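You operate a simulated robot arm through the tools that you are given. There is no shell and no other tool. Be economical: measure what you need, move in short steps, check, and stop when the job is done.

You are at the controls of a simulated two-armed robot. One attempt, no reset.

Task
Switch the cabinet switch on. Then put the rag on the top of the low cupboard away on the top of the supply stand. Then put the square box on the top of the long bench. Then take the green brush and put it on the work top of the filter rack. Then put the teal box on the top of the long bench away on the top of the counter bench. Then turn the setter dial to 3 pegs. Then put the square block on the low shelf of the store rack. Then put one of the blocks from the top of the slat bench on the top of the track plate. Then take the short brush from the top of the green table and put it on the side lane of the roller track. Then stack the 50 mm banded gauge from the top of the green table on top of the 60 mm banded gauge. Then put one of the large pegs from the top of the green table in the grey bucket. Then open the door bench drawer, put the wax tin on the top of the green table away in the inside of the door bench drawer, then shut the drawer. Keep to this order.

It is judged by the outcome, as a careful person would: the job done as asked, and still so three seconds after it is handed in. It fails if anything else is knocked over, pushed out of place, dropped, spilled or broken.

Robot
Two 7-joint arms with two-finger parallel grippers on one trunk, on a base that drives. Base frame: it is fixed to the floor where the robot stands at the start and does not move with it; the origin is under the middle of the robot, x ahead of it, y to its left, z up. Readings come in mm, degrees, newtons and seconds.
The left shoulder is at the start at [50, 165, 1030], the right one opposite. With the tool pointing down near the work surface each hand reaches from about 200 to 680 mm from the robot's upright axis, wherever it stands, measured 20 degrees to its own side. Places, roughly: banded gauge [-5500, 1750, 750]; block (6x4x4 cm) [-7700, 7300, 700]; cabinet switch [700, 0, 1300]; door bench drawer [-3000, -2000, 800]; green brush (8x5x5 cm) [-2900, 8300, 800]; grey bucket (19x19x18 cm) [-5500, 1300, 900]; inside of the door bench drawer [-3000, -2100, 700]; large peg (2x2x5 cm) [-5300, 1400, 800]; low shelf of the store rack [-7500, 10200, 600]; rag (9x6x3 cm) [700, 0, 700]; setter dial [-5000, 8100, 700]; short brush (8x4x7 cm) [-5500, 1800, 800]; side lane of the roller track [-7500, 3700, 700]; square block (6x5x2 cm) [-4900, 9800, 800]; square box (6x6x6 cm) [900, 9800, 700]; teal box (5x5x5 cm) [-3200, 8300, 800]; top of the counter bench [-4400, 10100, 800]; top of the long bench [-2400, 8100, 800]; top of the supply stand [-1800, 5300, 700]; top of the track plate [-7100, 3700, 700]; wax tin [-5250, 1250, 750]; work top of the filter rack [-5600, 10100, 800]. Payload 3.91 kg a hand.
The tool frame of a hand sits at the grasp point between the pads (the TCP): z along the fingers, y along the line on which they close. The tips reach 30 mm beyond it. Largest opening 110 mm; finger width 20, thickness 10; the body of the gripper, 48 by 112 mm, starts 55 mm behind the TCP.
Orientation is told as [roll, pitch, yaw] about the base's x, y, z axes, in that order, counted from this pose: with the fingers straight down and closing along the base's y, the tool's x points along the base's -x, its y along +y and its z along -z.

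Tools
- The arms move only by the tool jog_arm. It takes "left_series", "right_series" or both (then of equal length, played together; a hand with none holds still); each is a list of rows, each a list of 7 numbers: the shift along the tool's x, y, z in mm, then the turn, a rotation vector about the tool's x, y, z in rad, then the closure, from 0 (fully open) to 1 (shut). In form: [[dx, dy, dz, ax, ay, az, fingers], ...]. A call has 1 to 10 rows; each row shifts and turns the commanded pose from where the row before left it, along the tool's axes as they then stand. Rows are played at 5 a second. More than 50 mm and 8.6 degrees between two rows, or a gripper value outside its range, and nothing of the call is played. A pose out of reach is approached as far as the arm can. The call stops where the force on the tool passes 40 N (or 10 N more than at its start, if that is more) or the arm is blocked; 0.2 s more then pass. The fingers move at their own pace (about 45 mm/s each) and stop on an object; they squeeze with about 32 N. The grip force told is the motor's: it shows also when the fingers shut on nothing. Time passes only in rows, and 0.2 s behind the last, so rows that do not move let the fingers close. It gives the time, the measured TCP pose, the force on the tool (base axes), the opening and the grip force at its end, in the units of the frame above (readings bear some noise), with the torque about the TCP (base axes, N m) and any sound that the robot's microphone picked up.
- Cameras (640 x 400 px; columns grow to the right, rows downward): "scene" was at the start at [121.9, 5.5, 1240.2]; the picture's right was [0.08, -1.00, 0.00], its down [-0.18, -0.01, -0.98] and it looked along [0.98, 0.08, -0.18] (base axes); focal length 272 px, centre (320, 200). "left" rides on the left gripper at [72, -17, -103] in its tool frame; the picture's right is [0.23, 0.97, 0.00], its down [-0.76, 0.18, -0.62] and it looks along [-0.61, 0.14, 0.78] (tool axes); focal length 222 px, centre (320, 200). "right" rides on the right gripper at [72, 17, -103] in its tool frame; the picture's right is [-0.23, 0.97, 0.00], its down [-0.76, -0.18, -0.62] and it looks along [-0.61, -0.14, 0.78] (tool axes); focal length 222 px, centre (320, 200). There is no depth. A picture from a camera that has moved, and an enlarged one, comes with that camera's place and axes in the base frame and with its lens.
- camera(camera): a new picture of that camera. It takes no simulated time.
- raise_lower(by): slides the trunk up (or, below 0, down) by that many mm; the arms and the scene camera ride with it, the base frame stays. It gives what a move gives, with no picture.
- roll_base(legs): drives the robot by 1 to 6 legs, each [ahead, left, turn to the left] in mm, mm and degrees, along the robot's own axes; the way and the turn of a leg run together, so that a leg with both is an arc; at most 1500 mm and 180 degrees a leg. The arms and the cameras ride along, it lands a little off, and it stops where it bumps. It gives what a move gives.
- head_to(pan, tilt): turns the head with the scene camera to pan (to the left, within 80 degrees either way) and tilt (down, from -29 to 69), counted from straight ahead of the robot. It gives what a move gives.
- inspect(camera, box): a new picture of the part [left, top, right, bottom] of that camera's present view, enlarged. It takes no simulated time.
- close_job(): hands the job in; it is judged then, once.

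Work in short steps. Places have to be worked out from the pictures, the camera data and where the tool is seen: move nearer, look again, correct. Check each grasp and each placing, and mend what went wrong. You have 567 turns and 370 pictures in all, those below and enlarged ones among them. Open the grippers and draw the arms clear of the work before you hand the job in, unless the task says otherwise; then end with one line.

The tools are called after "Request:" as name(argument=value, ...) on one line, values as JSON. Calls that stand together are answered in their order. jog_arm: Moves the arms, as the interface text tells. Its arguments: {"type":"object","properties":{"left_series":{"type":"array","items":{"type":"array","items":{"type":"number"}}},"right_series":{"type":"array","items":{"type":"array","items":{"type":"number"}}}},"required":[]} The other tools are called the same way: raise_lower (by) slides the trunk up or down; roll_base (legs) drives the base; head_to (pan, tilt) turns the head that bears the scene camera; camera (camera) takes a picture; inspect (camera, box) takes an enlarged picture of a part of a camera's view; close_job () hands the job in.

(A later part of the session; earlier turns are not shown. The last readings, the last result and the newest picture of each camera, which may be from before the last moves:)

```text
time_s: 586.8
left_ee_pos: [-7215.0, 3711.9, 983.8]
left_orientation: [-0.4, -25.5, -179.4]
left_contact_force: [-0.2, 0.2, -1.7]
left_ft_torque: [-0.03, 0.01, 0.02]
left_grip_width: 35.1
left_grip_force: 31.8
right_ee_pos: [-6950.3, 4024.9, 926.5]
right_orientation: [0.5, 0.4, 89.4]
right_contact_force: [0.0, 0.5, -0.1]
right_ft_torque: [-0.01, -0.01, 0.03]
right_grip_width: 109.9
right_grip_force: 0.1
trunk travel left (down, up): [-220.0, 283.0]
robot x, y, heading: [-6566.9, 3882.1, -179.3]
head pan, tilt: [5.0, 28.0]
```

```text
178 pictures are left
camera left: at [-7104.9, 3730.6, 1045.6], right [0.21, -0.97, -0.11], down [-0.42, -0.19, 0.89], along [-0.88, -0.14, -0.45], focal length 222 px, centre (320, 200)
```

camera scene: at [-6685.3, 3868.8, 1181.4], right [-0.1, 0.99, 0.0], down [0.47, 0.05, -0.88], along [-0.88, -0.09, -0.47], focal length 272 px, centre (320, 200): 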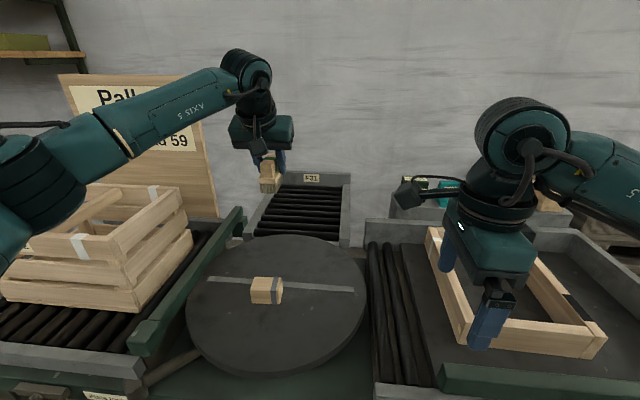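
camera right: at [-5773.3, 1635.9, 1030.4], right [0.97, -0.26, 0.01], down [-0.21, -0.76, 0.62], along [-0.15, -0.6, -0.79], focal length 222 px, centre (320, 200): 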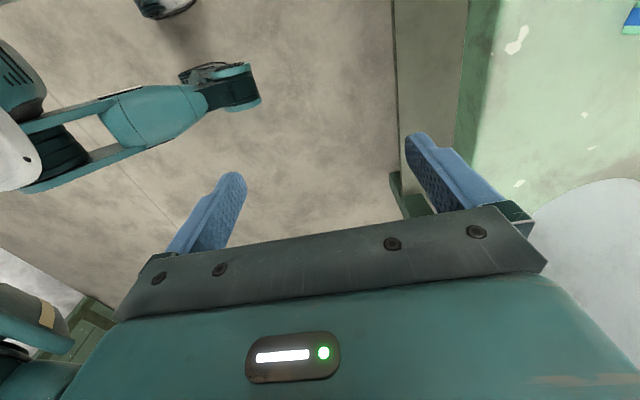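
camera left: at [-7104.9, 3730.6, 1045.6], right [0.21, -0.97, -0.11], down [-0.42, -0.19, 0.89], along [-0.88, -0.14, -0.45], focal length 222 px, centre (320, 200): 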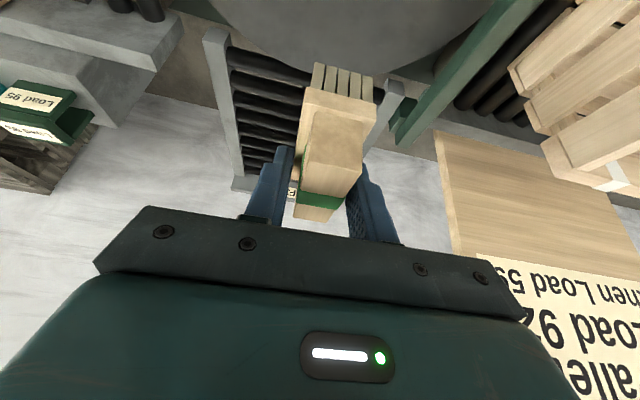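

Lane axis is y≈3735. Driving 90 mm further in to gain reach.

Request:
roll_base(legs=[[90, 0, 0]])

Request:
jog_arm(left_series=[[-18, -10, 8.6, 0, 0, 0, 1], [-18, -10, 8.6, 0, 0, 0, 1], [-18, 0, 8.6, 0, 0, 0, 1], [-18, 0, 8.6, 0, 0, 0, 1]])

```text
time_s: 588.0
left_ee_pos: [-7298.1, 3711.3, 983.3]
left_orientation: [-0.5, -25.3, -179.4]
left_contact_force: [-0.2, -0.1, -1.0]
left_ft_torque: [0.0, 0.01, -0.03]
left_grip_width: 35.2
left_grip_force: 31.9
right_ee_pos: [-7033.4, 4022.9, 926.7]
right_orientation: [0.5, 0.2, 89.2]
right_contact_force: [0.2, -0.3, 0.6]
right_ft_torque: [-0.01, 0.01, -0.03]
right_grip_width: 110.1
right_grip_force: 0.0
trunk travel left (down, up): [-220.0, 283.0]
robot x, y, heading: [-6647.9, 3880.7, -179.3]
head pan, tilt: [5.0, 28.0]
stopped in leg 1: the robot was blocked; the commanded pose is now the measured one
```

```text
time_s: 589.0
left_ee_pos: [-7361.9, 3731.3, 980.4]
left_orientation: [-0.6, -25.4, -179.4]
left_contact_force: [0.6, 0.0, -0.1]
left_ft_torque: [0.01, 0.0, 0.01]
left_grip_width: 35.0
left_grip_force: 32.1
left hand out of reach, approached as far as the arm can: row 4
right_ee_pos: [-7033.7, 4022.4, 925.6]
right_orientation: [0.6, 0.4, 89.2]
right_contact_force: [-0.2, -0.6, 0.2]
right_ft_torque: [0.01, 0.01, -0.01]
right_grip_width: 109.9
right_grip_force: 0.1
trunk travel left (down, up): [-220.0, 283.0]
robot x, y, heading: [-6647.5, 3880.0, -179.3]
head pan, tilt: [5.0, 28.0]
```

Blocked at x −6648 and reach ends at −7362. Turning the base 20° right will bring the left shoulder ~50 mm forward; first retracting the hand a bit.

Request:
jog_arm(left_series=[[30, 0, -14.4, 0, 0, 0, 1], [30, 0, -14.4, 0, 0, 0, 1], [30, 0, -14.4, 0, 0, 0, 1]])

Request:
roll_base(legs=[[-40, 0, 0], [0, 0, -20]])

Request:
camera(camera="scene")

```text
time_s: 589.8
left_ee_pos: [-7262.4, 3730.9, 980.9]
left_orientation: [-0.5, -25.4, -179.4]
left_contact_force: [0.5, -0.1, -1.4]
left_ft_torque: [-0.01, 0.02, 0.0]
left_grip_width: 35.1
left_grip_force: 32.2
right_ee_pos: [-7033.9, 4023.8, 926.4]
right_orientation: [0.5, 0.3, 89.2]
right_contact_force: [-0.2, 0.4, -0.6]
right_ft_torque: [-0.02, 0.0, -0.03]
right_grip_width: 110.0
right_grip_force: 0.1
trunk travel left (down, up): [-220.0, 283.0]
robot x, y, heading: [-6648.0, 3876.8, -179.2]
head pan, tilt: [5.0, 28.0]
```

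```text
time_s: 591.8
left_ee_pos: [-7236.8, 3952.4, 981.0]
left_orientation: [-0.5, -25.3, 160.6]
left_contact_force: [-0.2, -0.7, -1.2]
left_ft_torque: [0.01, -0.04, 0.01]
left_grip_width: 35.0
left_grip_force: 31.9
right_ee_pos: [-6920.9, 4146.2, 926.0]
right_orientation: [0.4, 0.4, 69.2]
right_contact_force: [0.1, 0.0, -0.8]
right_ft_torque: [-0.01, -0.01, -0.01]
right_grip_width: 110.3
right_grip_force: 0.0
trunk travel left (down, up): [-220.0, 283.0]
robot x, y, heading: [-6606.8, 3876.1, 160.8]
head pan, tilt: [5.0, 28.0]
```

```text
177 pictures are left
camera scene: at [-6723.6, 3910.0, 1181.3], right [0.25, 0.97, 0.0], down [0.46, -0.12, -0.88], along [-0.86, 0.22, -0.47], focal length 272 px, centre (320, 200)
```

scene: 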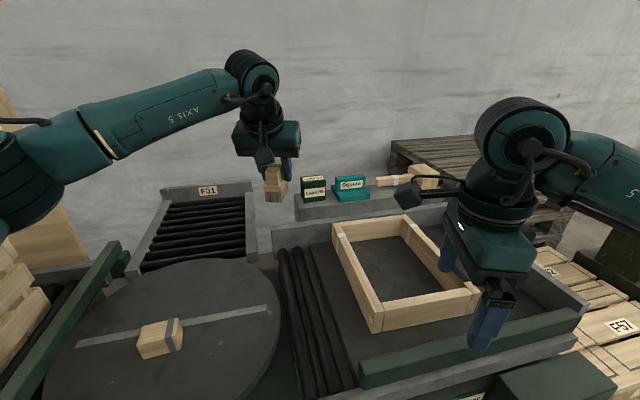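

The lane centreline is y≈3733 (x −7312…−7648). Nudging the base in, turning the wrist back +20° about vertical, and moving over the lane.

Request:
roll_base(legs=[[30, 12, 0]])

Request:
jog_arm(left_series=[[0, 20, 0, -0.05, 0, -0.105, 1], [0, 30, 0, -0.05, 0, -0.105, 1], [0, 30, 0, -0.05, 0, -0.105, 1], [-16, 35, 7.7, 0, 0, 0, 1], [-16, 35, 7.7, 0, 0, 0, 1], [-16, 35, 7.7, 0, 0, 0, 1], [-16, 20, 7.7, 0, 0, 0, 1]])

Request:
camera(camera="scene")

```text
time_s: 592.6
left_ee_pos: [-7268.8, 3950.7, 979.2]
left_orientation: [-0.6, -25.5, 160.6]
left_contact_force: [-0.6, -0.4, -0.8]
left_ft_torque: [-0.01, 0.0, -0.02]
left_grip_width: 35.1
left_grip_force: 31.7
right_ee_pos: [-6954.0, 4144.5, 926.3]
right_orientation: [0.5, 0.3, 69.2]
right_contact_force: [-0.2, -0.4, 0.0]
right_ft_torque: [0.0, -0.03, -0.02]
right_grip_width: 110.2
right_grip_force: 0.0
trunk travel left (down, up): [-220.0, 283.0]
robot x, y, heading: [-6636.9, 3878.0, 160.8]
head pan, tilt: [5.0, 28.0]
```

```text
time_s: 594.2
left_ee_pos: [-7354.9, 3746.4, 978.3]
left_orientation: [-0.4, -25.4, -179.5]
left_contact_force: [0.1, 0.7, -1.4]
left_ft_torque: [0.0, 0.01, 0.0]
left_grip_width: 35.2
left_grip_force: 32.2
right_ee_pos: [-6953.1, 4146.0, 925.0]
right_orientation: [0.5, 0.3, 69.2]
right_contact_force: [0.4, -0.6, 0.1]
right_ft_torque: [-0.01, 0.0, -0.01]
right_grip_width: 110.0
right_grip_force: 0.0
trunk travel left (down, up): [-220.0, 283.0]
robot x, y, heading: [-6640.0, 3878.1, 160.6]
head pan, tilt: [5.0, 28.0]
```

```text
176 pictures are left
camera scene: at [-6755.6, 3908.6, 1181.3], right [0.25, 0.97, 0.0], down [0.46, -0.12, -0.88], along [-0.86, 0.22, -0.47], focal length 272 px, centre (320, 200)
```

scene: 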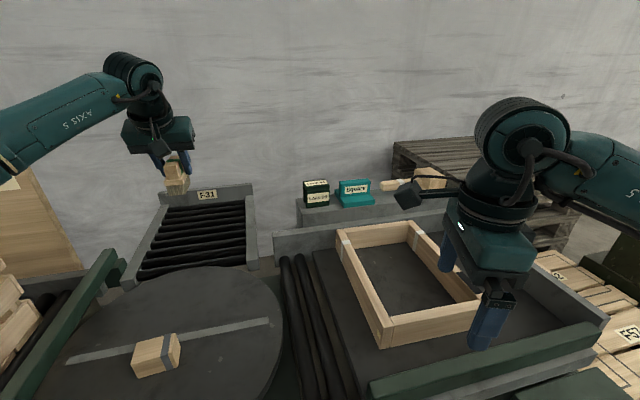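

Within reach. Moving 35 mm further and descending 90 mm.

Request:
jog_arm(left_series=[[2.4, 4, 32.1, 0, 0, 0, 1], [2.4, 4, 32.1, 0, 0, 0, 1], [2.4, 4, 32.1, 0, 0, 0, 1]])

Request:
inspect(camera="scene", box=[110, 130, 280, 290])

Request:
camera(camera="left")

```text
time_s: 595.0
left_ee_pos: [-7390.5, 3734.1, 886.5]
left_orientation: [-0.5, -25.3, -179.4]
left_contact_force: [-0.7, 0.5, -1.9]
left_ft_torque: [0.05, -0.01, -0.02]
left_grip_width: 35.2
left_grip_force: 32.0
right_ee_pos: [-6953.8, 4146.2, 925.0]
right_orientation: [0.5, 0.2, 69.2]
right_contact_force: [0.4, 0.4, 0.2]
right_ft_torque: [0.01, -0.01, 0.01]
right_grip_width: 110.2
right_grip_force: 0.0
trunk travel left (down, up): [-220.0, 283.0]
robot x, y, heading: [-6642.0, 3878.4, 160.7]
head pan, tilt: [5.0, 28.0]
```

```text
2.50 times, centred on (195, 210) of scene
camera zoom: at [-6755.7, 3908.6, 1181.3], right [0.25, 0.97, 0.0], down [0.46, -0.12, -0.88], along [-0.86, 0.22, -0.47], focal length 680 px, centre (632, 175)
```

zoom: 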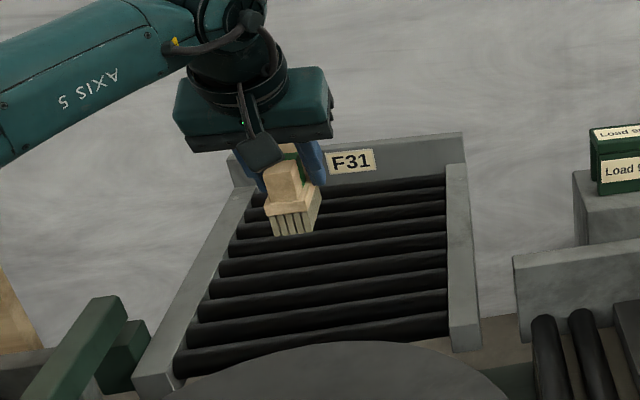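

```text
174 pictures are left
camera left: at [-7280.8, 3752.3, 950.1], right [0.21, -0.97, -0.1], down [-0.42, -0.19, 0.89], along [-0.88, -0.14, -0.45], focal length 222 px, centre (320, 200)
```

left: 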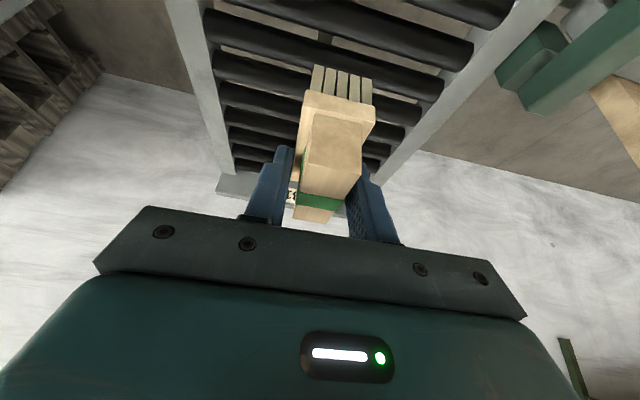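

Rollers sit at x ≈ −7323, −7376, −7430…; aiming the brush centre at −7403 to span two. Descending 60 mm more.

Request:
jog_arm(left_series=[[4.7, 0, 19.9, 0, 0, 0, 1], [4.7, 0, 19.9, 0, 0, 0, 1], [4.8, 0, 19.9, 0, 0, 0, 1]])

Request:
inspect(camera="scene", box=[110, 130, 280, 290])

```text
time_s: 595.8
left_ee_pos: [-7401.9, 3735.0, 827.3]
left_orientation: [-0.4, -25.4, -179.4]
left_contact_force: [-0.5, -0.5, -1.1]
left_ft_torque: [0.03, 0.01, 0.01]
left_grip_width: 35.0
left_grip_force: 31.5
right_ee_pos: [-6954.1, 4146.2, 927.0]
right_orientation: [0.5, 0.4, 69.2]
right_contact_force: [-0.5, -0.1, -0.6]
right_ft_torque: [-0.01, -0.02, 0.0]
right_grip_width: 110.0
right_grip_force: 0.1
trunk travel left (down, up): [-220.0, 283.0]
robot x, y, heading: [-6640.7, 3876.1, 160.8]
head pan, tilt: [5.0, 28.0]
```

```text
2.50 times, centred on (195, 210) of scene
camera zoom: at [-6755.6, 3908.6, 1181.3], right [0.25, 0.97, 0.0], down [0.46, -0.12, -0.88], along [-0.86, 0.22, -0.47], focal length 680 px, centre (632, 175)
```

zoom: 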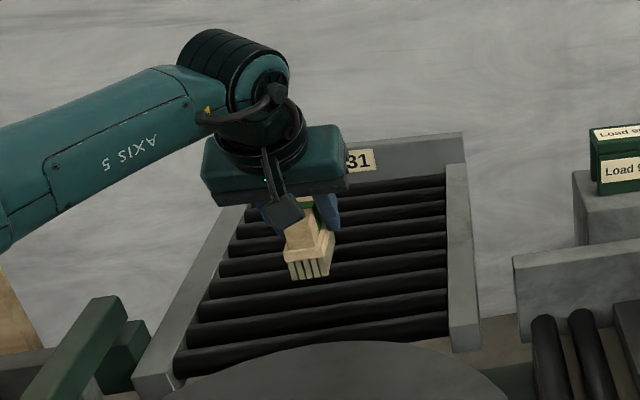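

Good. Lowering vertically in small steps to contact.

Request:
jog_arm(left_series=[[4.3, 0, 9, 0, 0, 0, 1], [4.3, 0, 9, 0, 0, 0, 1], [2.6, 0, 5.4, 0, 0, 0, 1], [1.7, 0, 3.6, 0, 0, 0, 1], [1.7, 0, 3.6, 0, 0, 0, 1], [1.3, 0, 2.7, 0, 0, 0, 1], [1.3, 0, 2.7, 0, 0, 0, 1], [1.3, 0, 2.7, 0, 0, 0, 1], [1.3, 0, 2.7, 0, 0, 0, 1]])

Request:
inspect(camera="scene", box=[110, 130, 280, 290])

```text
time_s: 597.8
left_ee_pos: [-7401.9, 3737.1, 782.8]
left_orientation: [-0.4, -25.3, -179.5]
left_contact_force: [0.1, 0.0, -1.3]
left_ft_torque: [-0.02, 0.01, 0.0]
left_grip_width: 35.3
left_grip_force: 31.8
right_ee_pos: [-6951.3, 4145.8, 925.6]
right_orientation: [0.5, 0.2, 69.2]
right_contact_force: [0.2, 0.1, -0.1]
right_ft_torque: [0.01, 0.03, 0.0]
right_grip_width: 110.0
right_grip_force: 0.0
trunk travel left (down, up): [-220.0, 283.0]
robot x, y, heading: [-6638.9, 3874.7, 160.8]
head pan, tilt: [5.0, 28.0]
```

```text
2.50 times, centred on (195, 210) of scene
camera zoom: at [-6755.6, 3908.6, 1181.3], right [0.25, 0.97, 0.0], down [0.46, -0.12, -0.88], along [-0.86, 0.22, -0.47], focal length 680 px, centre (632, 175)
```

zoom: 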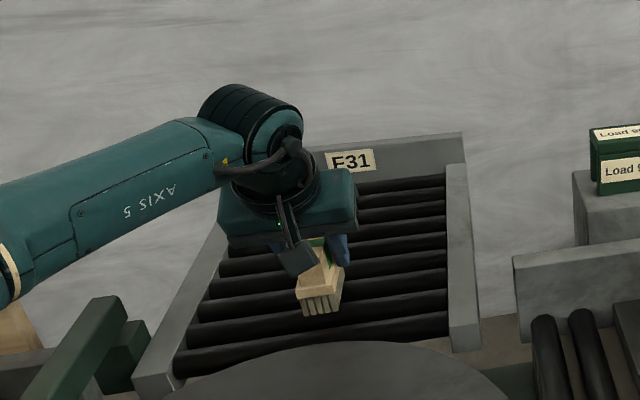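

No contact yet; continuing.

Request:
jog_arm(left_series=[[1.3, 0, 2.7, 0, 0, 0, 1], [1.3, 0, 2.7, 0, 0, 0, 1], [1.3, 0, 2.7, 0, 0, 0, 1], [1.3, 0, 2.7, 0, 0, 0, 1], [1.3, 0, 2.7, 0, 0, 0, 1], [1.3, 0, 2.7, 0, 0, 0, 1], [1.3, 0, 2.7, 0, 0, 0, 1], [1.3, 0, 2.7, 0, 0, 0, 1]])

Request:
inspect(camera="scene", box=[110, 130, 280, 290])

```text
time_s: 599.6
left_ee_pos: [-7401.9, 3737.4, 766.0]
left_orientation: [-0.7, -26.0, -179.3]
left_contact_force: [-2.5, -2.6, 28.7]
left_ft_torque: [-0.12, 0.36, 0.03]
left_grip_width: 35.5
left_grip_force: 32.3
right_ee_pos: [-6951.4, 4146.7, 927.6]
right_orientation: [0.7, 0.4, 69.3]
right_contact_force: [-0.5, 0.5, -1.4]
right_ft_torque: [-0.02, -0.03, -0.01]
right_grip_width: 110.0
right_grip_force: 0.0
trunk travel left (down, up): [-220.0, 283.0]
robot x, y, heading: [-6640.4, 3880.4, 160.6]
head pan, tilt: [5.0, 28.0]
```

```text
2.50 times, centred on (195, 210) of scene
camera zoom: at [-6752.4, 3909.0, 1181.8], right [0.25, 0.97, 0.0], down [0.45, -0.12, -0.88], along [-0.86, 0.22, -0.47], focal length 680 px, centre (632, 175)
```

zoom: 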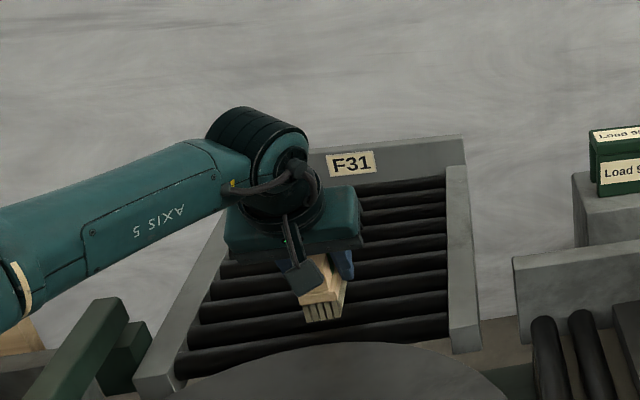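

In contact with ≈29 N. I must be sure it spans two rollers; checking with the hand camera.

Request:
camera(camera="left")

Request:
inspect(camera="scene", box=[170, 180, 250, 260])

```text
170 pictures are left
camera left: at [-7292.3, 3754.5, 827.5], right [0.21, -0.97, -0.11], down [-0.41, -0.19, 0.89], along [-0.89, -0.14, -0.44], focal length 222 px, centre (320, 200)
```

left: 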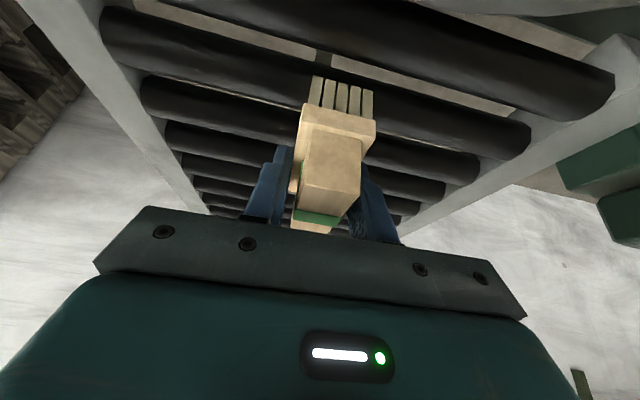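

```text
5.00 times, centred on (210, 220) of scene
camera zoom: at [-6752.4, 3909.0, 1181.8], right [0.25, 0.97, 0.0], down [0.45, -0.12, -0.88], along [-0.86, 0.22, -0.47], focal length 1360 px, centre (870, 100)
```

zoom: 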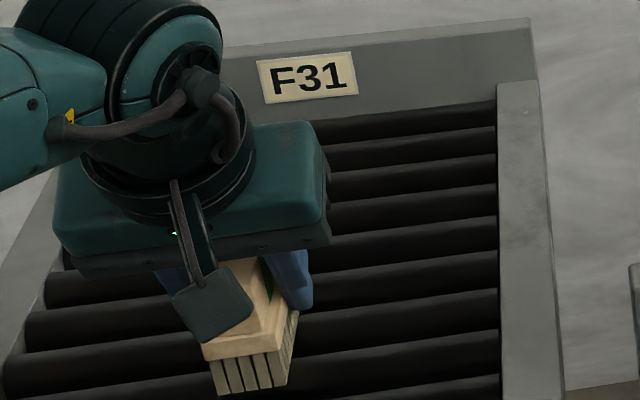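

The near end sits at the front of one roller with the next ~55 mm further, so it spans two; shifting 6 mm deeper centres it better. Lifting 5 mm, moving, re-lowering.

Request:
jog_arm(left_series=[[-2.2, 0, -4.5, 0, 0, 0, 1], [-5.4, 0, 2.6, 0, 0, 0, 1], [1.3, 0, 2.7, 0, 0, 0, 1], [0.9, 0, 1.8, 0, 0, 0, 1]])

Request:
camera(camera="left")

```text
time_s: 600.6
left_ee_pos: [-7407.2, 3737.1, 764.5]
left_orientation: [-0.6, -25.7, -179.3]
left_contact_force: [9.7, -0.4, 27.4]
left_ft_torque: [-0.05, 0.01, -0.02]
left_grip_width: 35.4
left_grip_force: 32.2
right_ee_pos: [-6949.3, 4146.5, 927.1]
right_orientation: [0.7, 0.5, 69.2]
right_contact_force: [0.0, 0.5, -0.8]
right_ft_torque: [0.0, -0.03, -0.02]
right_grip_width: 110.1
right_grip_force: 0.0
trunk travel left (down, up): [-220.0, 283.0]
robot x, y, heading: [-6641.9, 3878.6, 160.7]
head pan, tilt: [5.0, 28.0]
```

```text
168 pictures are left
camera left: at [-7297.4, 3755.0, 826.5], right [0.21, -0.97, -0.11], down [-0.41, -0.19, 0.89], along [-0.89, -0.14, -0.44], focal length 222 px, centre (320, 200)
```

left: 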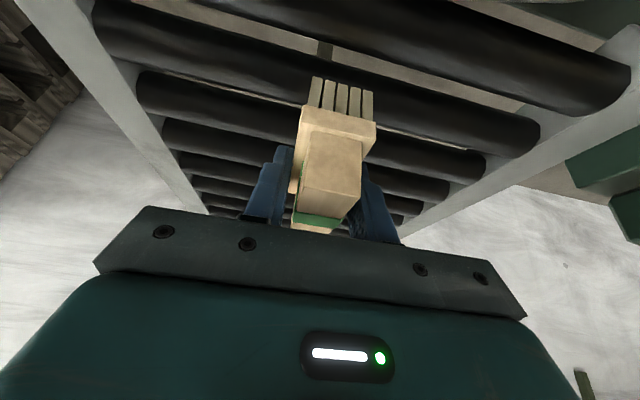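

Seated across two rollers. Relieving pressure slightly, opening, and withdrawing along the tool axis.

Request:
jog_arm(left_series=[[-0.6, 0, -1.4, 0, 0, 0, 1], [0, 0, 0, 0, 0, 0, 0.6], [0, 0, 0, 0, 0, 0, 0.5], [0, 0, 0, 0, 0, 0, 0.4], [0, 0, -15, 0, 0, 0, 0.35], [0, 0, -30, 0, 0, 0, 0.3], [0, 0, -40, 0, 0, 0, 0.3]])

Request:
camera(camera="left")

Request:
inspect(camera="scene", box=[110, 130, 280, 290])

```text
time_s: 602.2
left_ee_pos: [-7371.6, 3735.8, 836.3]
left_orientation: [-0.4, -25.3, -179.3]
left_contact_force: [0.2, 0.1, 0.6]
left_ft_torque: [-0.02, -0.01, 0.02]
left_grip_width: 77.2
left_grip_force: 0.0
right_ee_pos: [-6952.8, 4145.9, 926.4]
right_orientation: [0.5, 0.4, 69.3]
right_contact_force: [0.3, 0.3, -0.1]
right_ft_torque: [0.02, 0.01, 0.02]
right_grip_width: 110.1
right_grip_force: 0.1
trunk travel left (down, up): [-220.0, 283.0]
robot x, y, heading: [-6640.7, 3878.6, 160.8]
head pan, tilt: [5.0, 28.0]
```

```text
167 pictures are left
camera left: at [-7261.6, 3753.0, 899.6], right [0.21, -0.97, -0.1], down [-0.42, -0.19, 0.89], along [-0.88, -0.14, -0.45], focal length 222 px, centre (320, 200)
```

left: 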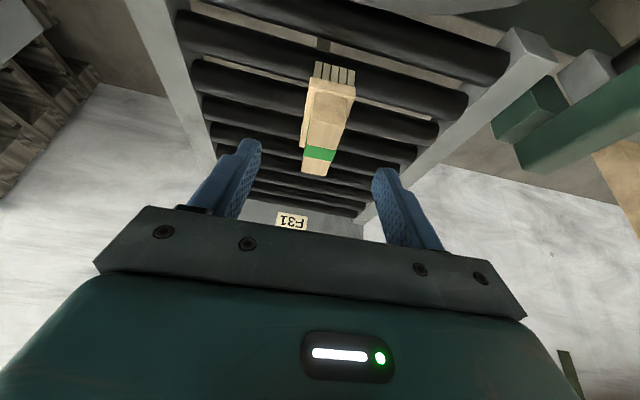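

```text
2.50 times, centred on (195, 210) of scene
camera zoom: at [-6755.3, 3908.7, 1181.3], right [0.25, 0.97, 0.0], down [0.45, -0.12, -0.88], along [-0.86, 0.22, -0.47], focal length 680 px, centre (632, 175)
```

zoom: 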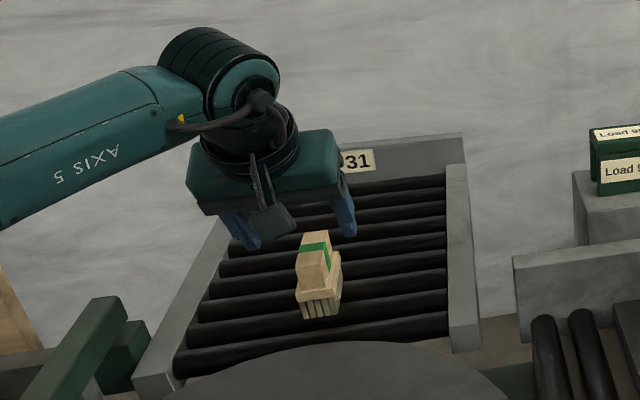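

The brush stands upright on the side lane. Withdrawing, un-tilting the hand, and heading back to the green table's west side for the gauges.

Request:
jog_arm(left_series=[[-17.3, 0, -36, 0, 0, 0, 0.2], [-17.3, 0, -36, 0, 0, 0, 0], [-10, 0, -36, 0, 0, 0, 0], [20, 0, -20, 0, 0.145, 0, 0], [20, 0, -20, 0, 0.145, 0, 0], [20, 0, -10, 0, 0.146, 0, 0]])

Request:
roll_base(legs=[[-500, 0, 0], [0, 0, 20], [0, 0, 90]])

```text
time_s: 603.6
left_ee_pos: [-7292.6, 3736.5, 982.9]
left_orientation: [-0.4, -0.1, -179.7]
left_contact_force: [0.2, -0.7, -0.9]
left_ft_torque: [0.0, 0.03, -0.04]
left_grip_width: 110.0
left_grip_force: 0.0
right_ee_pos: [-6953.1, 4146.9, 926.6]
right_orientation: [0.6, 0.4, 69.1]
right_contact_force: [-0.1, 0.3, 1.1]
right_ft_torque: [0.0, 0.02, -0.01]
right_grip_width: 110.1
right_grip_force: 0.1
trunk travel left (down, up): [-220.0, 283.0]
robot x, y, heading: [-6641.8, 3875.8, 160.7]
head pan, tilt: [5.0, 28.0]
```

```text
time_s: 611.5
left_ee_pos: [-5804.2, 3150.5, 984.0]
left_orientation: [-0.5, -0.3, -69.3]
left_contact_force: [0.2, -0.1, 0.0]
left_ft_torque: [-0.03, -0.03, -0.02]
left_grip_width: 110.1
left_grip_force: 0.1
right_ee_pos: [-6307.4, 3326.9, 926.0]
right_orientation: [0.5, 0.4, 179.5]
right_contact_force: [0.0, 0.7, -0.2]
right_ft_torque: [0.0, 0.0, -0.02]
right_grip_width: 109.9
right_grip_force: 0.0
trunk travel left (down, up): [-220.0, 283.0]
robot x, y, heading: [-6165.6, 3712.1, -89.2]
head pan, tilt: [5.0, 28.0]
```

Retracting the left hand before driving on.

Request:
jog_arm(left_series=[[38.6, -17.5, 0, 0, 0, 0, 0], [38.6, -17.5, 0, 0, 0, 0, 0], [38.6, -17.5, 0, 0, 0, 0, 0], [38.6, -17.5, 0, 0, 0, 0, 0], [38.6, -17.5, 0, 0, 0, 0, 0], [0, 0, 0, 0, 0, 0.116, 0], [0, 0, 0, 0, 0, 0.116, 0], [0, 0, 0, 0, 0, 0.116, 0]])

Request:
roll_base(legs=[[1000, 0, 0], [1020, 0, 0], [0, 0, 89]])

Request:
head_to(pan=5, tilt=32)

Request:
camera(camera="scene")

```text
time_s: 613.3
left_ee_pos: [-5953.5, 3300.9, 983.3]
left_orientation: [-0.3, -0.5, -89.3]
left_contact_force: [0.1, 0.4, -0.5]
left_ft_torque: [0.0, -0.03, 0.07]
left_grip_width: 110.1
left_grip_force: 0.0
right_ee_pos: [-6306.9, 3324.6, 926.0]
right_orientation: [0.4, 0.3, 179.4]
right_contact_force: [-0.7, -0.1, -0.1]
right_ft_torque: [-0.03, 0.0, 0.01]
right_grip_width: 110.0
right_grip_force: 0.0
trunk travel left (down, up): [-220.0, 283.0]
robot x, y, heading: [-6167.7, 3713.0, -88.9]
head pan, tilt: [5.0, 28.0]
```

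```text
time_s: 627.1
left_ee_pos: [-5704.3, 1905.6, 983.4]
left_orientation: [-0.3, -0.5, -0.6]
left_contact_force: [0.8, 0.5, -0.4]
left_ft_torque: [0.0, 0.0, 0.03]
left_grip_width: 109.7
left_grip_force: 0.0
right_ee_pos: [-5738.6, 1552.6, 925.4]
right_orientation: [0.5, 0.3, -91.9]
right_contact_force: [-0.1, 0.2, -0.1]
right_ft_torque: [-0.02, -0.02, -0.01]
right_grip_width: 110.2
right_grip_force: 0.0
trunk travel left (down, up): [-220.0, 283.0]
robot x, y, heading: [-6122.8, 1702.9, -0.4]
head pan, tilt: [5.0, 28.0]
```

```text
time_s: 627.7
left_ee_pos: [-5703.4, 1905.5, 984.0]
left_orientation: [-0.3, -0.4, -0.7]
left_contact_force: [0.3, 0.1, 0.3]
left_ft_torque: [-0.02, 0.01, 0.01]
left_grip_width: 109.9
left_grip_force: 0.1
right_ee_pos: [-5738.5, 1553.3, 926.4]
right_orientation: [0.6, 0.3, -92.0]
right_contact_force: [-0.1, 0.7, 0.4]
right_ft_torque: [0.0, 0.0, 0.0]
right_grip_width: 110.2
right_grip_force: 0.1
trunk travel left (down, up): [-220.0, 283.0]
robot x, y, heading: [-6125.7, 1705.1, -0.4]
head pan, tilt: [5.0, 32.0]
```

```text
165 pictures are left
camera scene: at [-6004.4, 1708.7, 1175.0], right [0.08, -1.0, 0.0], down [-0.53, -0.04, -0.85], along [0.85, 0.07, -0.53], focal length 272 px, centre (320, 200)
```

scene: 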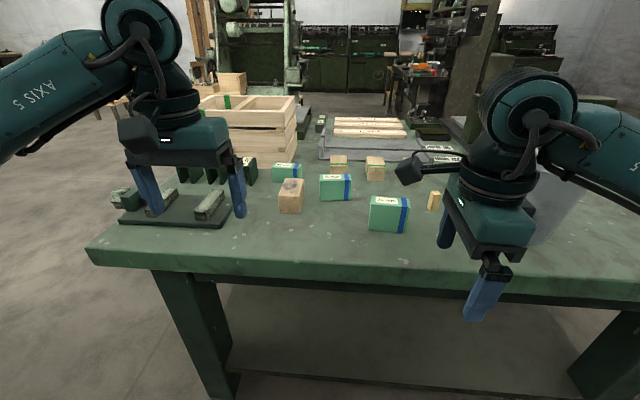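

Request:
inspect(camera="scene", box=[240, 110, 460, 250])

```text
2.86 times, centred on (350, 180) of scene
camera zoom: at [-6004.4, 1708.7, 1175.0], right [0.08, -1.0, 0.0], down [-0.53, -0.04, -0.85], along [0.85, 0.07, -0.53], focal length 777 px, centre (234, 257)
```

zoom: 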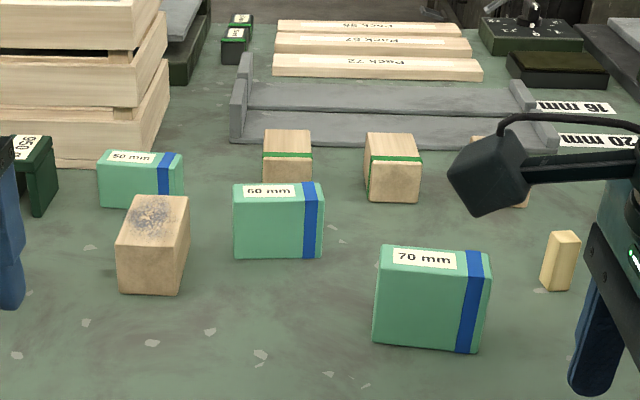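

Gauges: 50 mm ≈(-5293,1864), 60 mm ≈(-5380,1719). Driving 200 mm closer and moving the left hand over the 50 mm gauge.

Request:
roll_base(legs=[[215, 0, 0]])

Request:
jog_arm(left_series=[[-35, -7, 0, 0, 0, 0, 0], [-35, -7, 0, 0, 0, 0, 0], [-35, -7, 0, 0, 0, 0, 0], [-30, -7, 0, 0, 0, 0, 0]])

Request:
camera(camera="left")

Request:
camera(camera="scene")

```text
time_s: 629.4
left_ee_pos: [-5492.5, 1903.1, 984.0]
left_orientation: [-0.3, -0.3, -0.7]
left_contact_force: [-0.8, -0.6, 0.1]
left_ft_torque: [-0.02, -0.01, 0.02]
left_grip_width: 110.2
left_grip_force: 0.0
right_ee_pos: [-5527.7, 1551.6, 926.4]
right_orientation: [0.5, 0.3, -91.9]
right_contact_force: [0.1, 0.3, 0.5]
right_ft_torque: [-0.04, -0.02, 0.02]
right_grip_width: 110.1
right_grip_force: 0.2
trunk travel left (down, up): [-220.0, 283.0]
robot x, y, heading: [-5912.6, 1704.1, -0.6]
head pan, tilt: [5.0, 32.0]
```

```text
time_s: 630.4
left_ee_pos: [-5357.8, 1873.5, 985.2]
left_orientation: [-0.3, -0.6, -0.7]
left_contact_force: [0.6, 0.5, 0.2]
left_ft_torque: [0.0, 0.02, 0.0]
left_grip_width: 110.1
left_grip_force: 0.0
right_ee_pos: [-5526.9, 1551.8, 925.4]
right_orientation: [0.5, 0.3, -91.9]
right_contact_force: [0.6, 0.1, -0.7]
right_ft_torque: [0.02, -0.01, 0.0]
right_grip_width: 110.1
right_grip_force: 0.0
trunk travel left (down, up): [-220.0, 283.0]
robot x, y, heading: [-5909.8, 1700.6, -0.2]
head pan, tilt: [5.0, 32.0]
```

```text
163 pictures are left
camera left: at [-5430.2, 1858.0, 1087.7], right [-0.22, 0.98, -0.01], down [0.76, 0.17, 0.63], along [0.61, 0.13, -0.78], focal length 222 px, centre (320, 200)
```

left: 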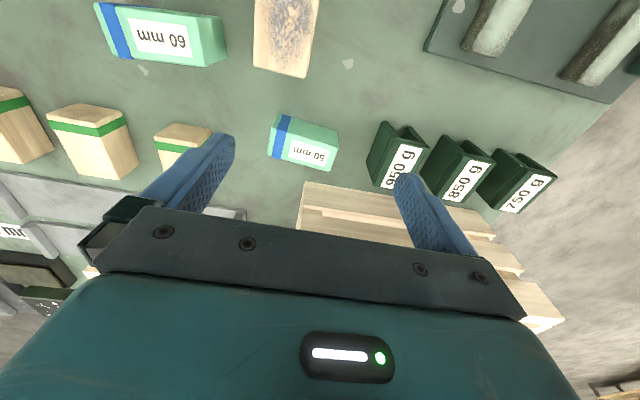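

```text
162 pictures are left
camera scene: at [-5792.2, 1707.1, 1175.0], right [0.08, -1.0, 0.0], down [-0.53, -0.04, -0.85], along [0.85, 0.07, -0.53], focal length 272 px, centre (320, 200)
```

scene: 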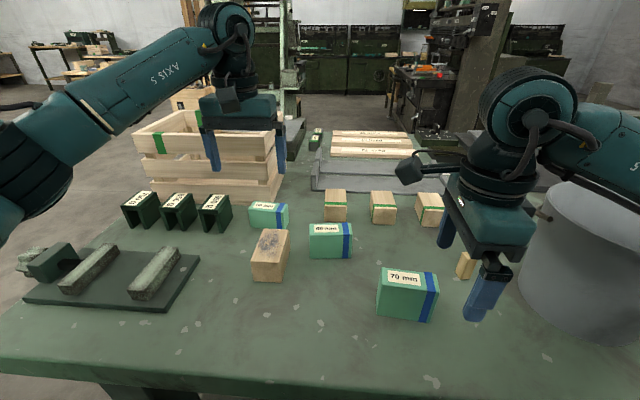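

Zooming in the hand view to get the 50 mm gauge's exact outline and yaw.

Request:
inspect(camera="left", box=[240, 90, 380, 190])

Request:
inspect(camera="scene", box=[230, 180, 380, 290])

```text
4.00 times, centred on (310, 140) of left
camera zoom: at [-5430.2, 1858.0, 1087.7], right [-0.22, 0.98, -0.01], down [0.76, 0.17, 0.63], along [0.61, 0.13, -0.78], focal length 888 px, centre (360, 440)
```

zoom: 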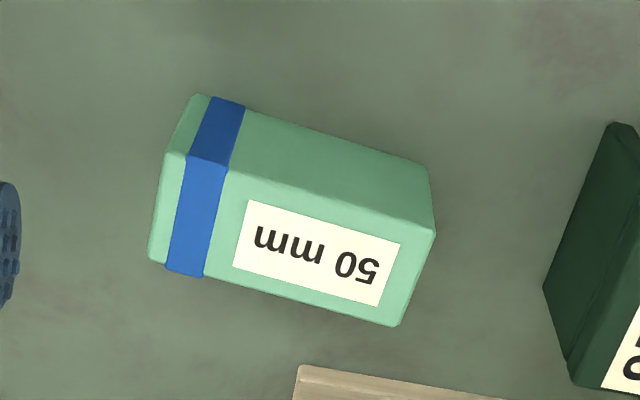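

```text
3.64 times, centred on (305, 235) of scene
camera zoom: at [-5792.2, 1707.1, 1175.0], right [0.08, -1.0, 0.0], down [-0.53, -0.04, -0.85], along [0.85, 0.07, -0.53], focal length 989 px, centre (374, 73)
```

zoom: 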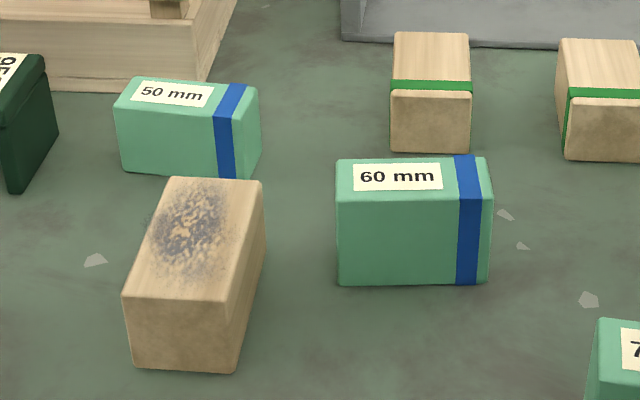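

50 mm gauge centre ≈(-5308,1862), yaw −4°; 60 mm gauge centre ≈(-5381,1720), yaw ≈+6.5°. Moving over the 50 and descending partway.

Request:
jog_arm(left_series=[[-25, -6, 0, -0.005, 0.01, 0.058, 0], [-25, -4, 0, 0, 0, 0, 0], [0, 0, 40, 0, 0, 0, 0], [0, 0, 40, 0, 0, 0, 0], [0, 0, 20, 0, 0, 0, 0]])

Request:
camera(camera="left")

```text
time_s: 631.6
left_ee_pos: [-5308.0, 1862.2, 884.9]
left_orientation: [0.0, 0.1, -3.9]
left_contact_force: [0.0, 0.1, -0.2]
left_ft_torque: [-0.02, 0.02, 0.03]
left_grip_width: 109.9
left_grip_force: 0.1
right_ee_pos: [-5527.9, 1550.8, 926.2]
right_orientation: [0.5, 0.3, -91.8]
right_contact_force: [-0.3, 0.2, -0.2]
right_ft_torque: [0.01, 0.03, 0.02]
right_grip_width: 109.7
right_grip_force: 0.0
trunk travel left (down, up): [-220.0, 283.0]
robot x, y, heading: [-5908.0, 1707.3, -0.3]
head pan, tilt: [5.0, 32.0]
```

```text
159 pictures are left
camera left: at [-5381.4, 1851.0, 988.2], right [-0.16, 0.99, 0.0], down [0.77, 0.13, 0.62], along [0.61, 0.1, -0.78], focal length 222 px, centre (320, 200)
```

left: 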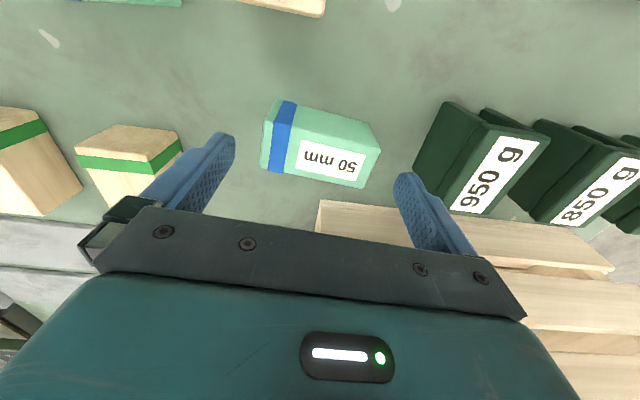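

Centred. Descending to TCP ≈846 with the opening trimmed to ~102 mm, then closing.

Request:
jog_arm(left_series=[[0, 0, 0, 0, 0, 0, 0.07], [0, 0, 20, 0, 0, 0, 0.07], [0, 0, 14, 0, 0, 0, 0.07], [0, 0, 5, 0, 0, 0, 0.07], [0, 0, 0, 0, 0, 0, 1], [0, 0, 0, 0, 0, 0, 1], [0, 0, 0, 0, 0, 0, 1]])

Request:
camera(camera="left")

Request:
inspect(camera="scene", box=[190, 130, 370, 290])

```text
time_s: 633.2
left_ee_pos: [-5307.5, 1862.3, 846.0]
left_orientation: [0.0, 0.2, -4.0]
left_contact_force: [-1.0, -0.4, 0.2]
left_ft_torque: [-0.08, -0.07, -0.01]
left_grip_width: 80.1
left_grip_force: 32.3
right_ee_pos: [-5526.9, 1551.8, 926.4]
right_orientation: [0.5, 0.3, -91.9]
right_contact_force: [0.3, -0.4, -0.6]
right_ft_torque: [-0.02, 0.02, 0.01]
right_grip_width: 110.3
right_grip_force: 0.1
trunk travel left (down, up): [-220.0, 283.0]
robot x, y, heading: [-5911.9, 1705.3, -0.4]
head pan, tilt: [5.0, 32.0]
```

```text
158 pictures are left
camera left: at [-5381.3, 1851.0, 948.6], right [-0.16, 0.99, 0.0], down [0.77, 0.12, 0.62], along [0.61, 0.1, -0.78], focal length 222 px, centre (320, 200)
```

left: 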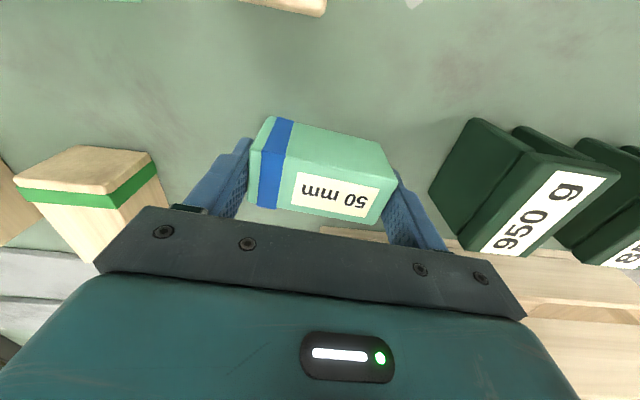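

```text
2.50 times, centred on (280, 210) of scene
camera zoom: at [-5792.2, 1707.2, 1175.0], right [0.08, -1.0, 0.0], down [-0.53, -0.04, -0.85], along [0.85, 0.07, -0.53], focal length 680 px, centre (420, 175)
```

zoom: 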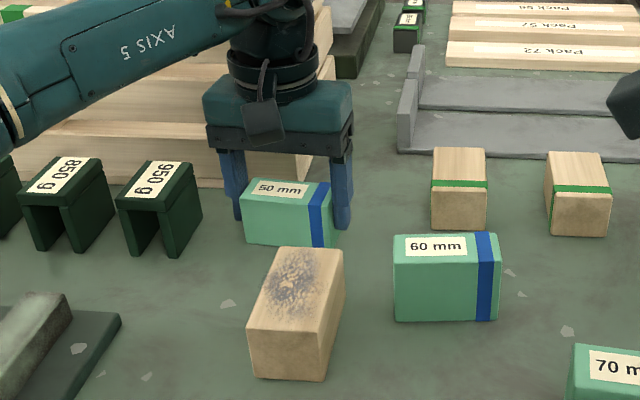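

Gripped at 80 mm. Lifting slowly.

Request:
jog_arm(left_series=[[0, 0, -3, 0, 0, 0, 1], [0, 0, -4, 0, 0, 0, 1], [0, 0, -6, 0, 0, 0, 1], [0, 0, -10, 0, 0, 0, 1], [0, 0, -15, 0, 0, 0, 1], [0, 0, -15, 0, 0, 0, 1], [0, 0, -15, 0, 0, 0, 1], [0, 0, -15, 0, 0, 0, 1], [0, 0, -15, 0, 0, 0, 1], [0, 0, -10, 0, 0, 0, 1]])

Request:
camera(camera="scene")

```text
time_s: 635.4
left_ee_pos: [-5306.9, 1861.4, 955.6]
left_orientation: [0.1, 0.1, -3.9]
left_contact_force: [0.8, 0.5, -3.0]
left_ft_torque: [-0.02, 0.01, 0.0]
left_grip_width: 79.8
left_grip_force: 31.9
right_ee_pos: [-5526.8, 1550.8, 926.1]
right_orientation: [0.5, 0.4, -91.9]
right_contact_force: [-0.3, 0.1, 0.0]
right_ft_torque: [0.01, -0.02, -0.02]
right_grip_width: 110.0
right_grip_force: 0.1
trunk travel left (down, up): [-220.0, 283.0]
robot x, y, heading: [-5910.1, 1701.7, -0.5]
head pan, tilt: [5.0, 32.0]
```

```text
156 pictures are left
camera scene: at [-5792.0, 1707.3, 1175.0], right [0.08, -1.0, 0.0], down [-0.53, -0.04, -0.85], along [0.85, 0.07, -0.53], focal length 272 px, centre (320, 200)
```

scene: 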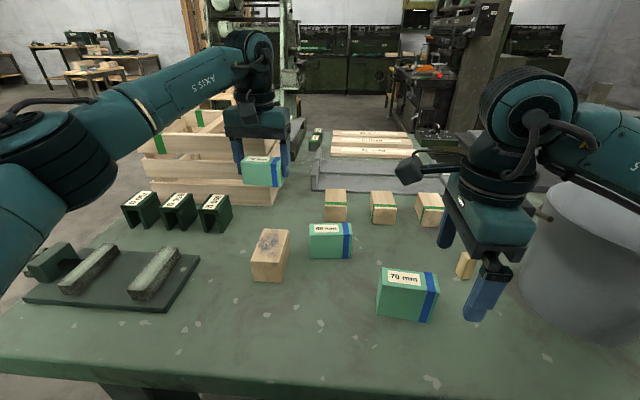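

Held securely (3 N). The 60's top centre computes to (-5383,1720,857), yaw ≈6.7°. Moving above it and matching yaw.

Request:
jog_arm(left_series=[[13.2, -29.2, 0, 0, 0, 0, 1], [13.2, -29.2, 0, 0, 0, 0, 1], [13.2, -29.2, 0, 0, 0, 0, 1], [13.2, -29.2, 0, 0, 0, 0, 1], [13.2, -29.2, 0, 0, 0, 0, 1], [0, 0, 0, 0, 0, -0.0925, 1], [0, 0, 0, 0, 0, -0.0925, 1], [0, 0, 20, 0, 0, 0, 1]])

Request:
inspect(camera="scene", box=[260, 150, 420, 270])

Request:
camera(camera="left")

```text
time_s: 637.2
left_ee_pos: [-5385.4, 1720.8, 933.0]
left_orientation: [0.1, 0.1, 6.6]
left_contact_force: [0.1, -0.3, -2.5]
left_ft_torque: [0.0, 0.01, 0.0]
left_grip_width: 79.9
left_grip_force: 32.1
right_ee_pos: [-5527.0, 1551.6, 926.2]
right_orientation: [0.5, 0.4, -91.9]
right_contact_force: [0.6, -0.2, 0.2]
right_ft_torque: [-0.01, -0.05, 0.03]
right_grip_width: 109.8
right_grip_force: 0.1
trunk travel left (down, up): [-220.0, 283.0]
robot x, y, heading: [-5910.2, 1701.9, -0.2]
head pan, tilt: [5.0, 32.0]
```

```text
3.33 times, centred on (340, 210) of scene
camera zoom: at [-5791.9, 1707.3, 1175.0], right [0.08, -1.0, 0.0], down [-0.53, -0.04, -0.85], along [0.84, 0.07, -0.53], focal length 907 px, centre (253, 167)
```

zoom: 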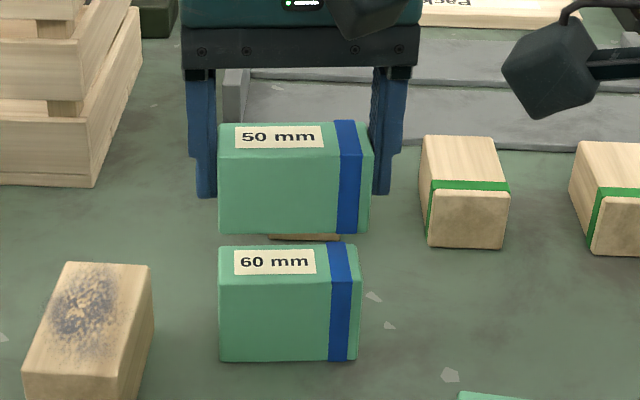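

```text
154 pictures are left
camera left: at [-5452.8, 1696.3, 1036.3], right [-0.34, 0.94, 0.0], down [0.74, 0.27, 0.62], along [0.58, 0.21, -0.78], focal length 222 px, centre (320, 200)
```

left: 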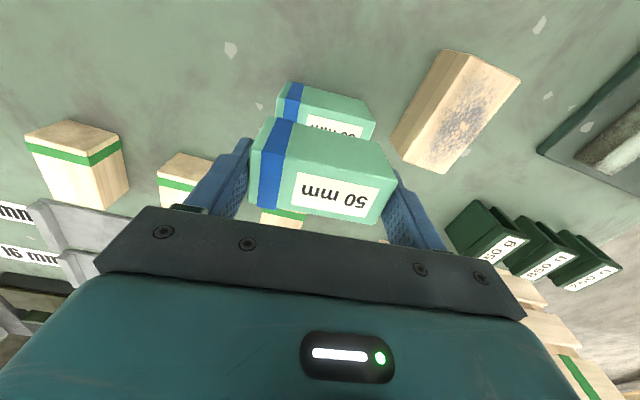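

Nicely aligned laterally; the held gauge reads ~7 mm too far east. Correcting and lowering in small steps.

Request:
jog_arm(left_series=[[7, 0, 0, 0, 0, 0, 1], [0, 0, 10, 0, 0, 0, 1], [0, 0, 6, 0, 0, 0, 1], [0, 0, 4, 0, 0, 0, 1]])

Request:
inspect(camera="scene", box=[260, 150, 420, 270])

Request:
inspect(camera="left", box=[230, 60, 410, 220])

```text
time_s: 638.2
left_ee_pos: [-5389.1, 1720.4, 914.3]
left_orientation: [0.1, 0.2, 6.6]
left_contact_force: [0.1, 0.3, -3.7]
left_ft_torque: [0.0, -0.03, 0.0]
left_grip_width: 80.0
left_grip_force: 32.0
right_ee_pos: [-5526.6, 1550.8, 925.5]
right_orientation: [0.5, 0.3, -92.0]
right_contact_force: [0.0, -0.4, 0.6]
right_ft_torque: [0.02, 0.0, -0.03]
right_grip_width: 109.9
right_grip_force: 0.0
trunk travel left (down, up): [-220.0, 283.0]
robot x, y, heading: [-5909.5, 1704.6, -0.5]
head pan, tilt: [5.0, 32.0]
```

```text
3.33 times, centred on (340, 210) of scene
camera zoom: at [-5792.0, 1707.3, 1175.0], right [0.08, -1.0, 0.0], down [-0.53, -0.04, -0.85], along [0.85, 0.07, -0.53], focal length 907 px, centre (253, 167)
```

zoom: 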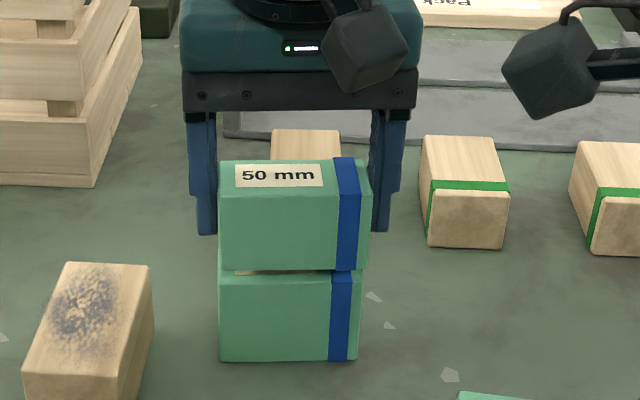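

```text
2.50 times, centred on (320, 140) of left
camera zoom: at [-5459.7, 1695.8, 1017.1], right [-0.34, 0.94, 0.0], down [0.74, 0.26, 0.62], along [0.58, 0.21, -0.78], focal length 555 px, centre (320, 350)
```

zoom: 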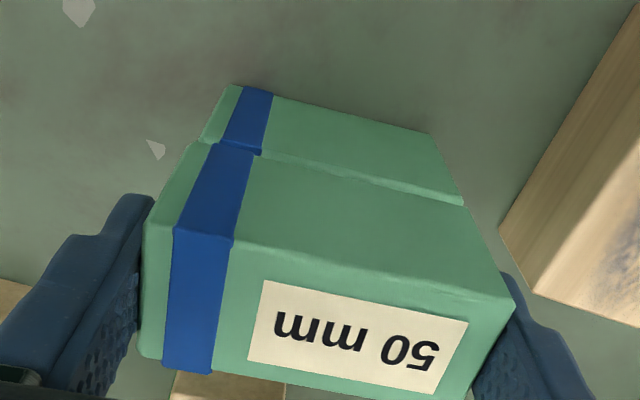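

Well aligned. Lowering the last ~8 mm gently.

Request:
jog_arm(left_series=[[0, 0, 3, 0, 0, 0, 1], [0, 0, 2, 0, 0, 0, 1], [0, 0, 1.5, 0, 0, 0, 1], [0, 0, 1.5, 0, 0, 0, 1]])

```text
time_s: 639.2
left_ee_pos: [-5389.3, 1720.2, 906.4]
left_orientation: [0.0, 0.1, 6.6]
left_contact_force: [0.6, 0.3, -3.9]
left_ft_torque: [0.0, -0.03, -0.04]
left_grip_width: 80.0
left_grip_force: 31.8
right_ee_pos: [-5526.6, 1550.4, 924.9]
right_orientation: [0.6, 0.4, -91.9]
right_contact_force: [-0.6, -0.2, -0.6]
right_ft_torque: [0.01, -0.01, 0.0]
right_grip_width: 109.8
right_grip_force: 0.1
trunk travel left (down, up): [-220.0, 283.0]
robot x, y, heading: [-5914.7, 1703.5, -0.6]
head pan, tilt: [5.0, 32.0]
```

No contact yet; continuing with 1 mm steps.

Request:
jog_arm(left_series=[[0, 0, 1, 0, 0, 0, 1], [0, 0, 1, 0, 0, 0, 1], [0, 0, 1, 0, 0, 0, 1], [0, 0, 1, 0, 0, 0, 1]])

Request:
inspect(camera="scene", box=[260, 150, 420, 270])

```text
time_s: 640.2
left_ee_pos: [-5389.9, 1720.3, 905.6]
left_orientation: [0.0, -0.2, 6.7]
left_contact_force: [3.6, 1.7, 18.6]
left_ft_torque: [0.55, 0.18, -0.1]
left_grip_width: 80.0
left_grip_force: 32.3
right_ee_pos: [-5527.8, 1550.7, 927.4]
right_orientation: [0.6, 0.3, -91.9]
right_contact_force: [-0.4, 0.3, 0.1]
right_ft_torque: [0.02, 0.03, 0.0]
right_grip_width: 110.0
right_grip_force: 0.0
trunk travel left (down, up): [-220.0, 283.0]
robot x, y, heading: [-5909.4, 1701.8, -0.3]
head pan, tilt: [5.0, 32.0]
```

```text
3.33 times, centred on (340, 210) of scene
camera zoom: at [-5793.4, 1707.3, 1175.5], right [0.08, -1.0, 0.0], down [-0.53, -0.04, -0.85], along [0.85, 0.07, -0.53], focal length 907 px, centre (253, 167)
```

zoom: 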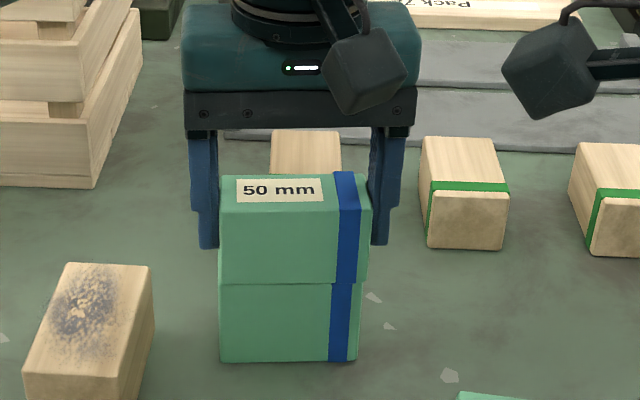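

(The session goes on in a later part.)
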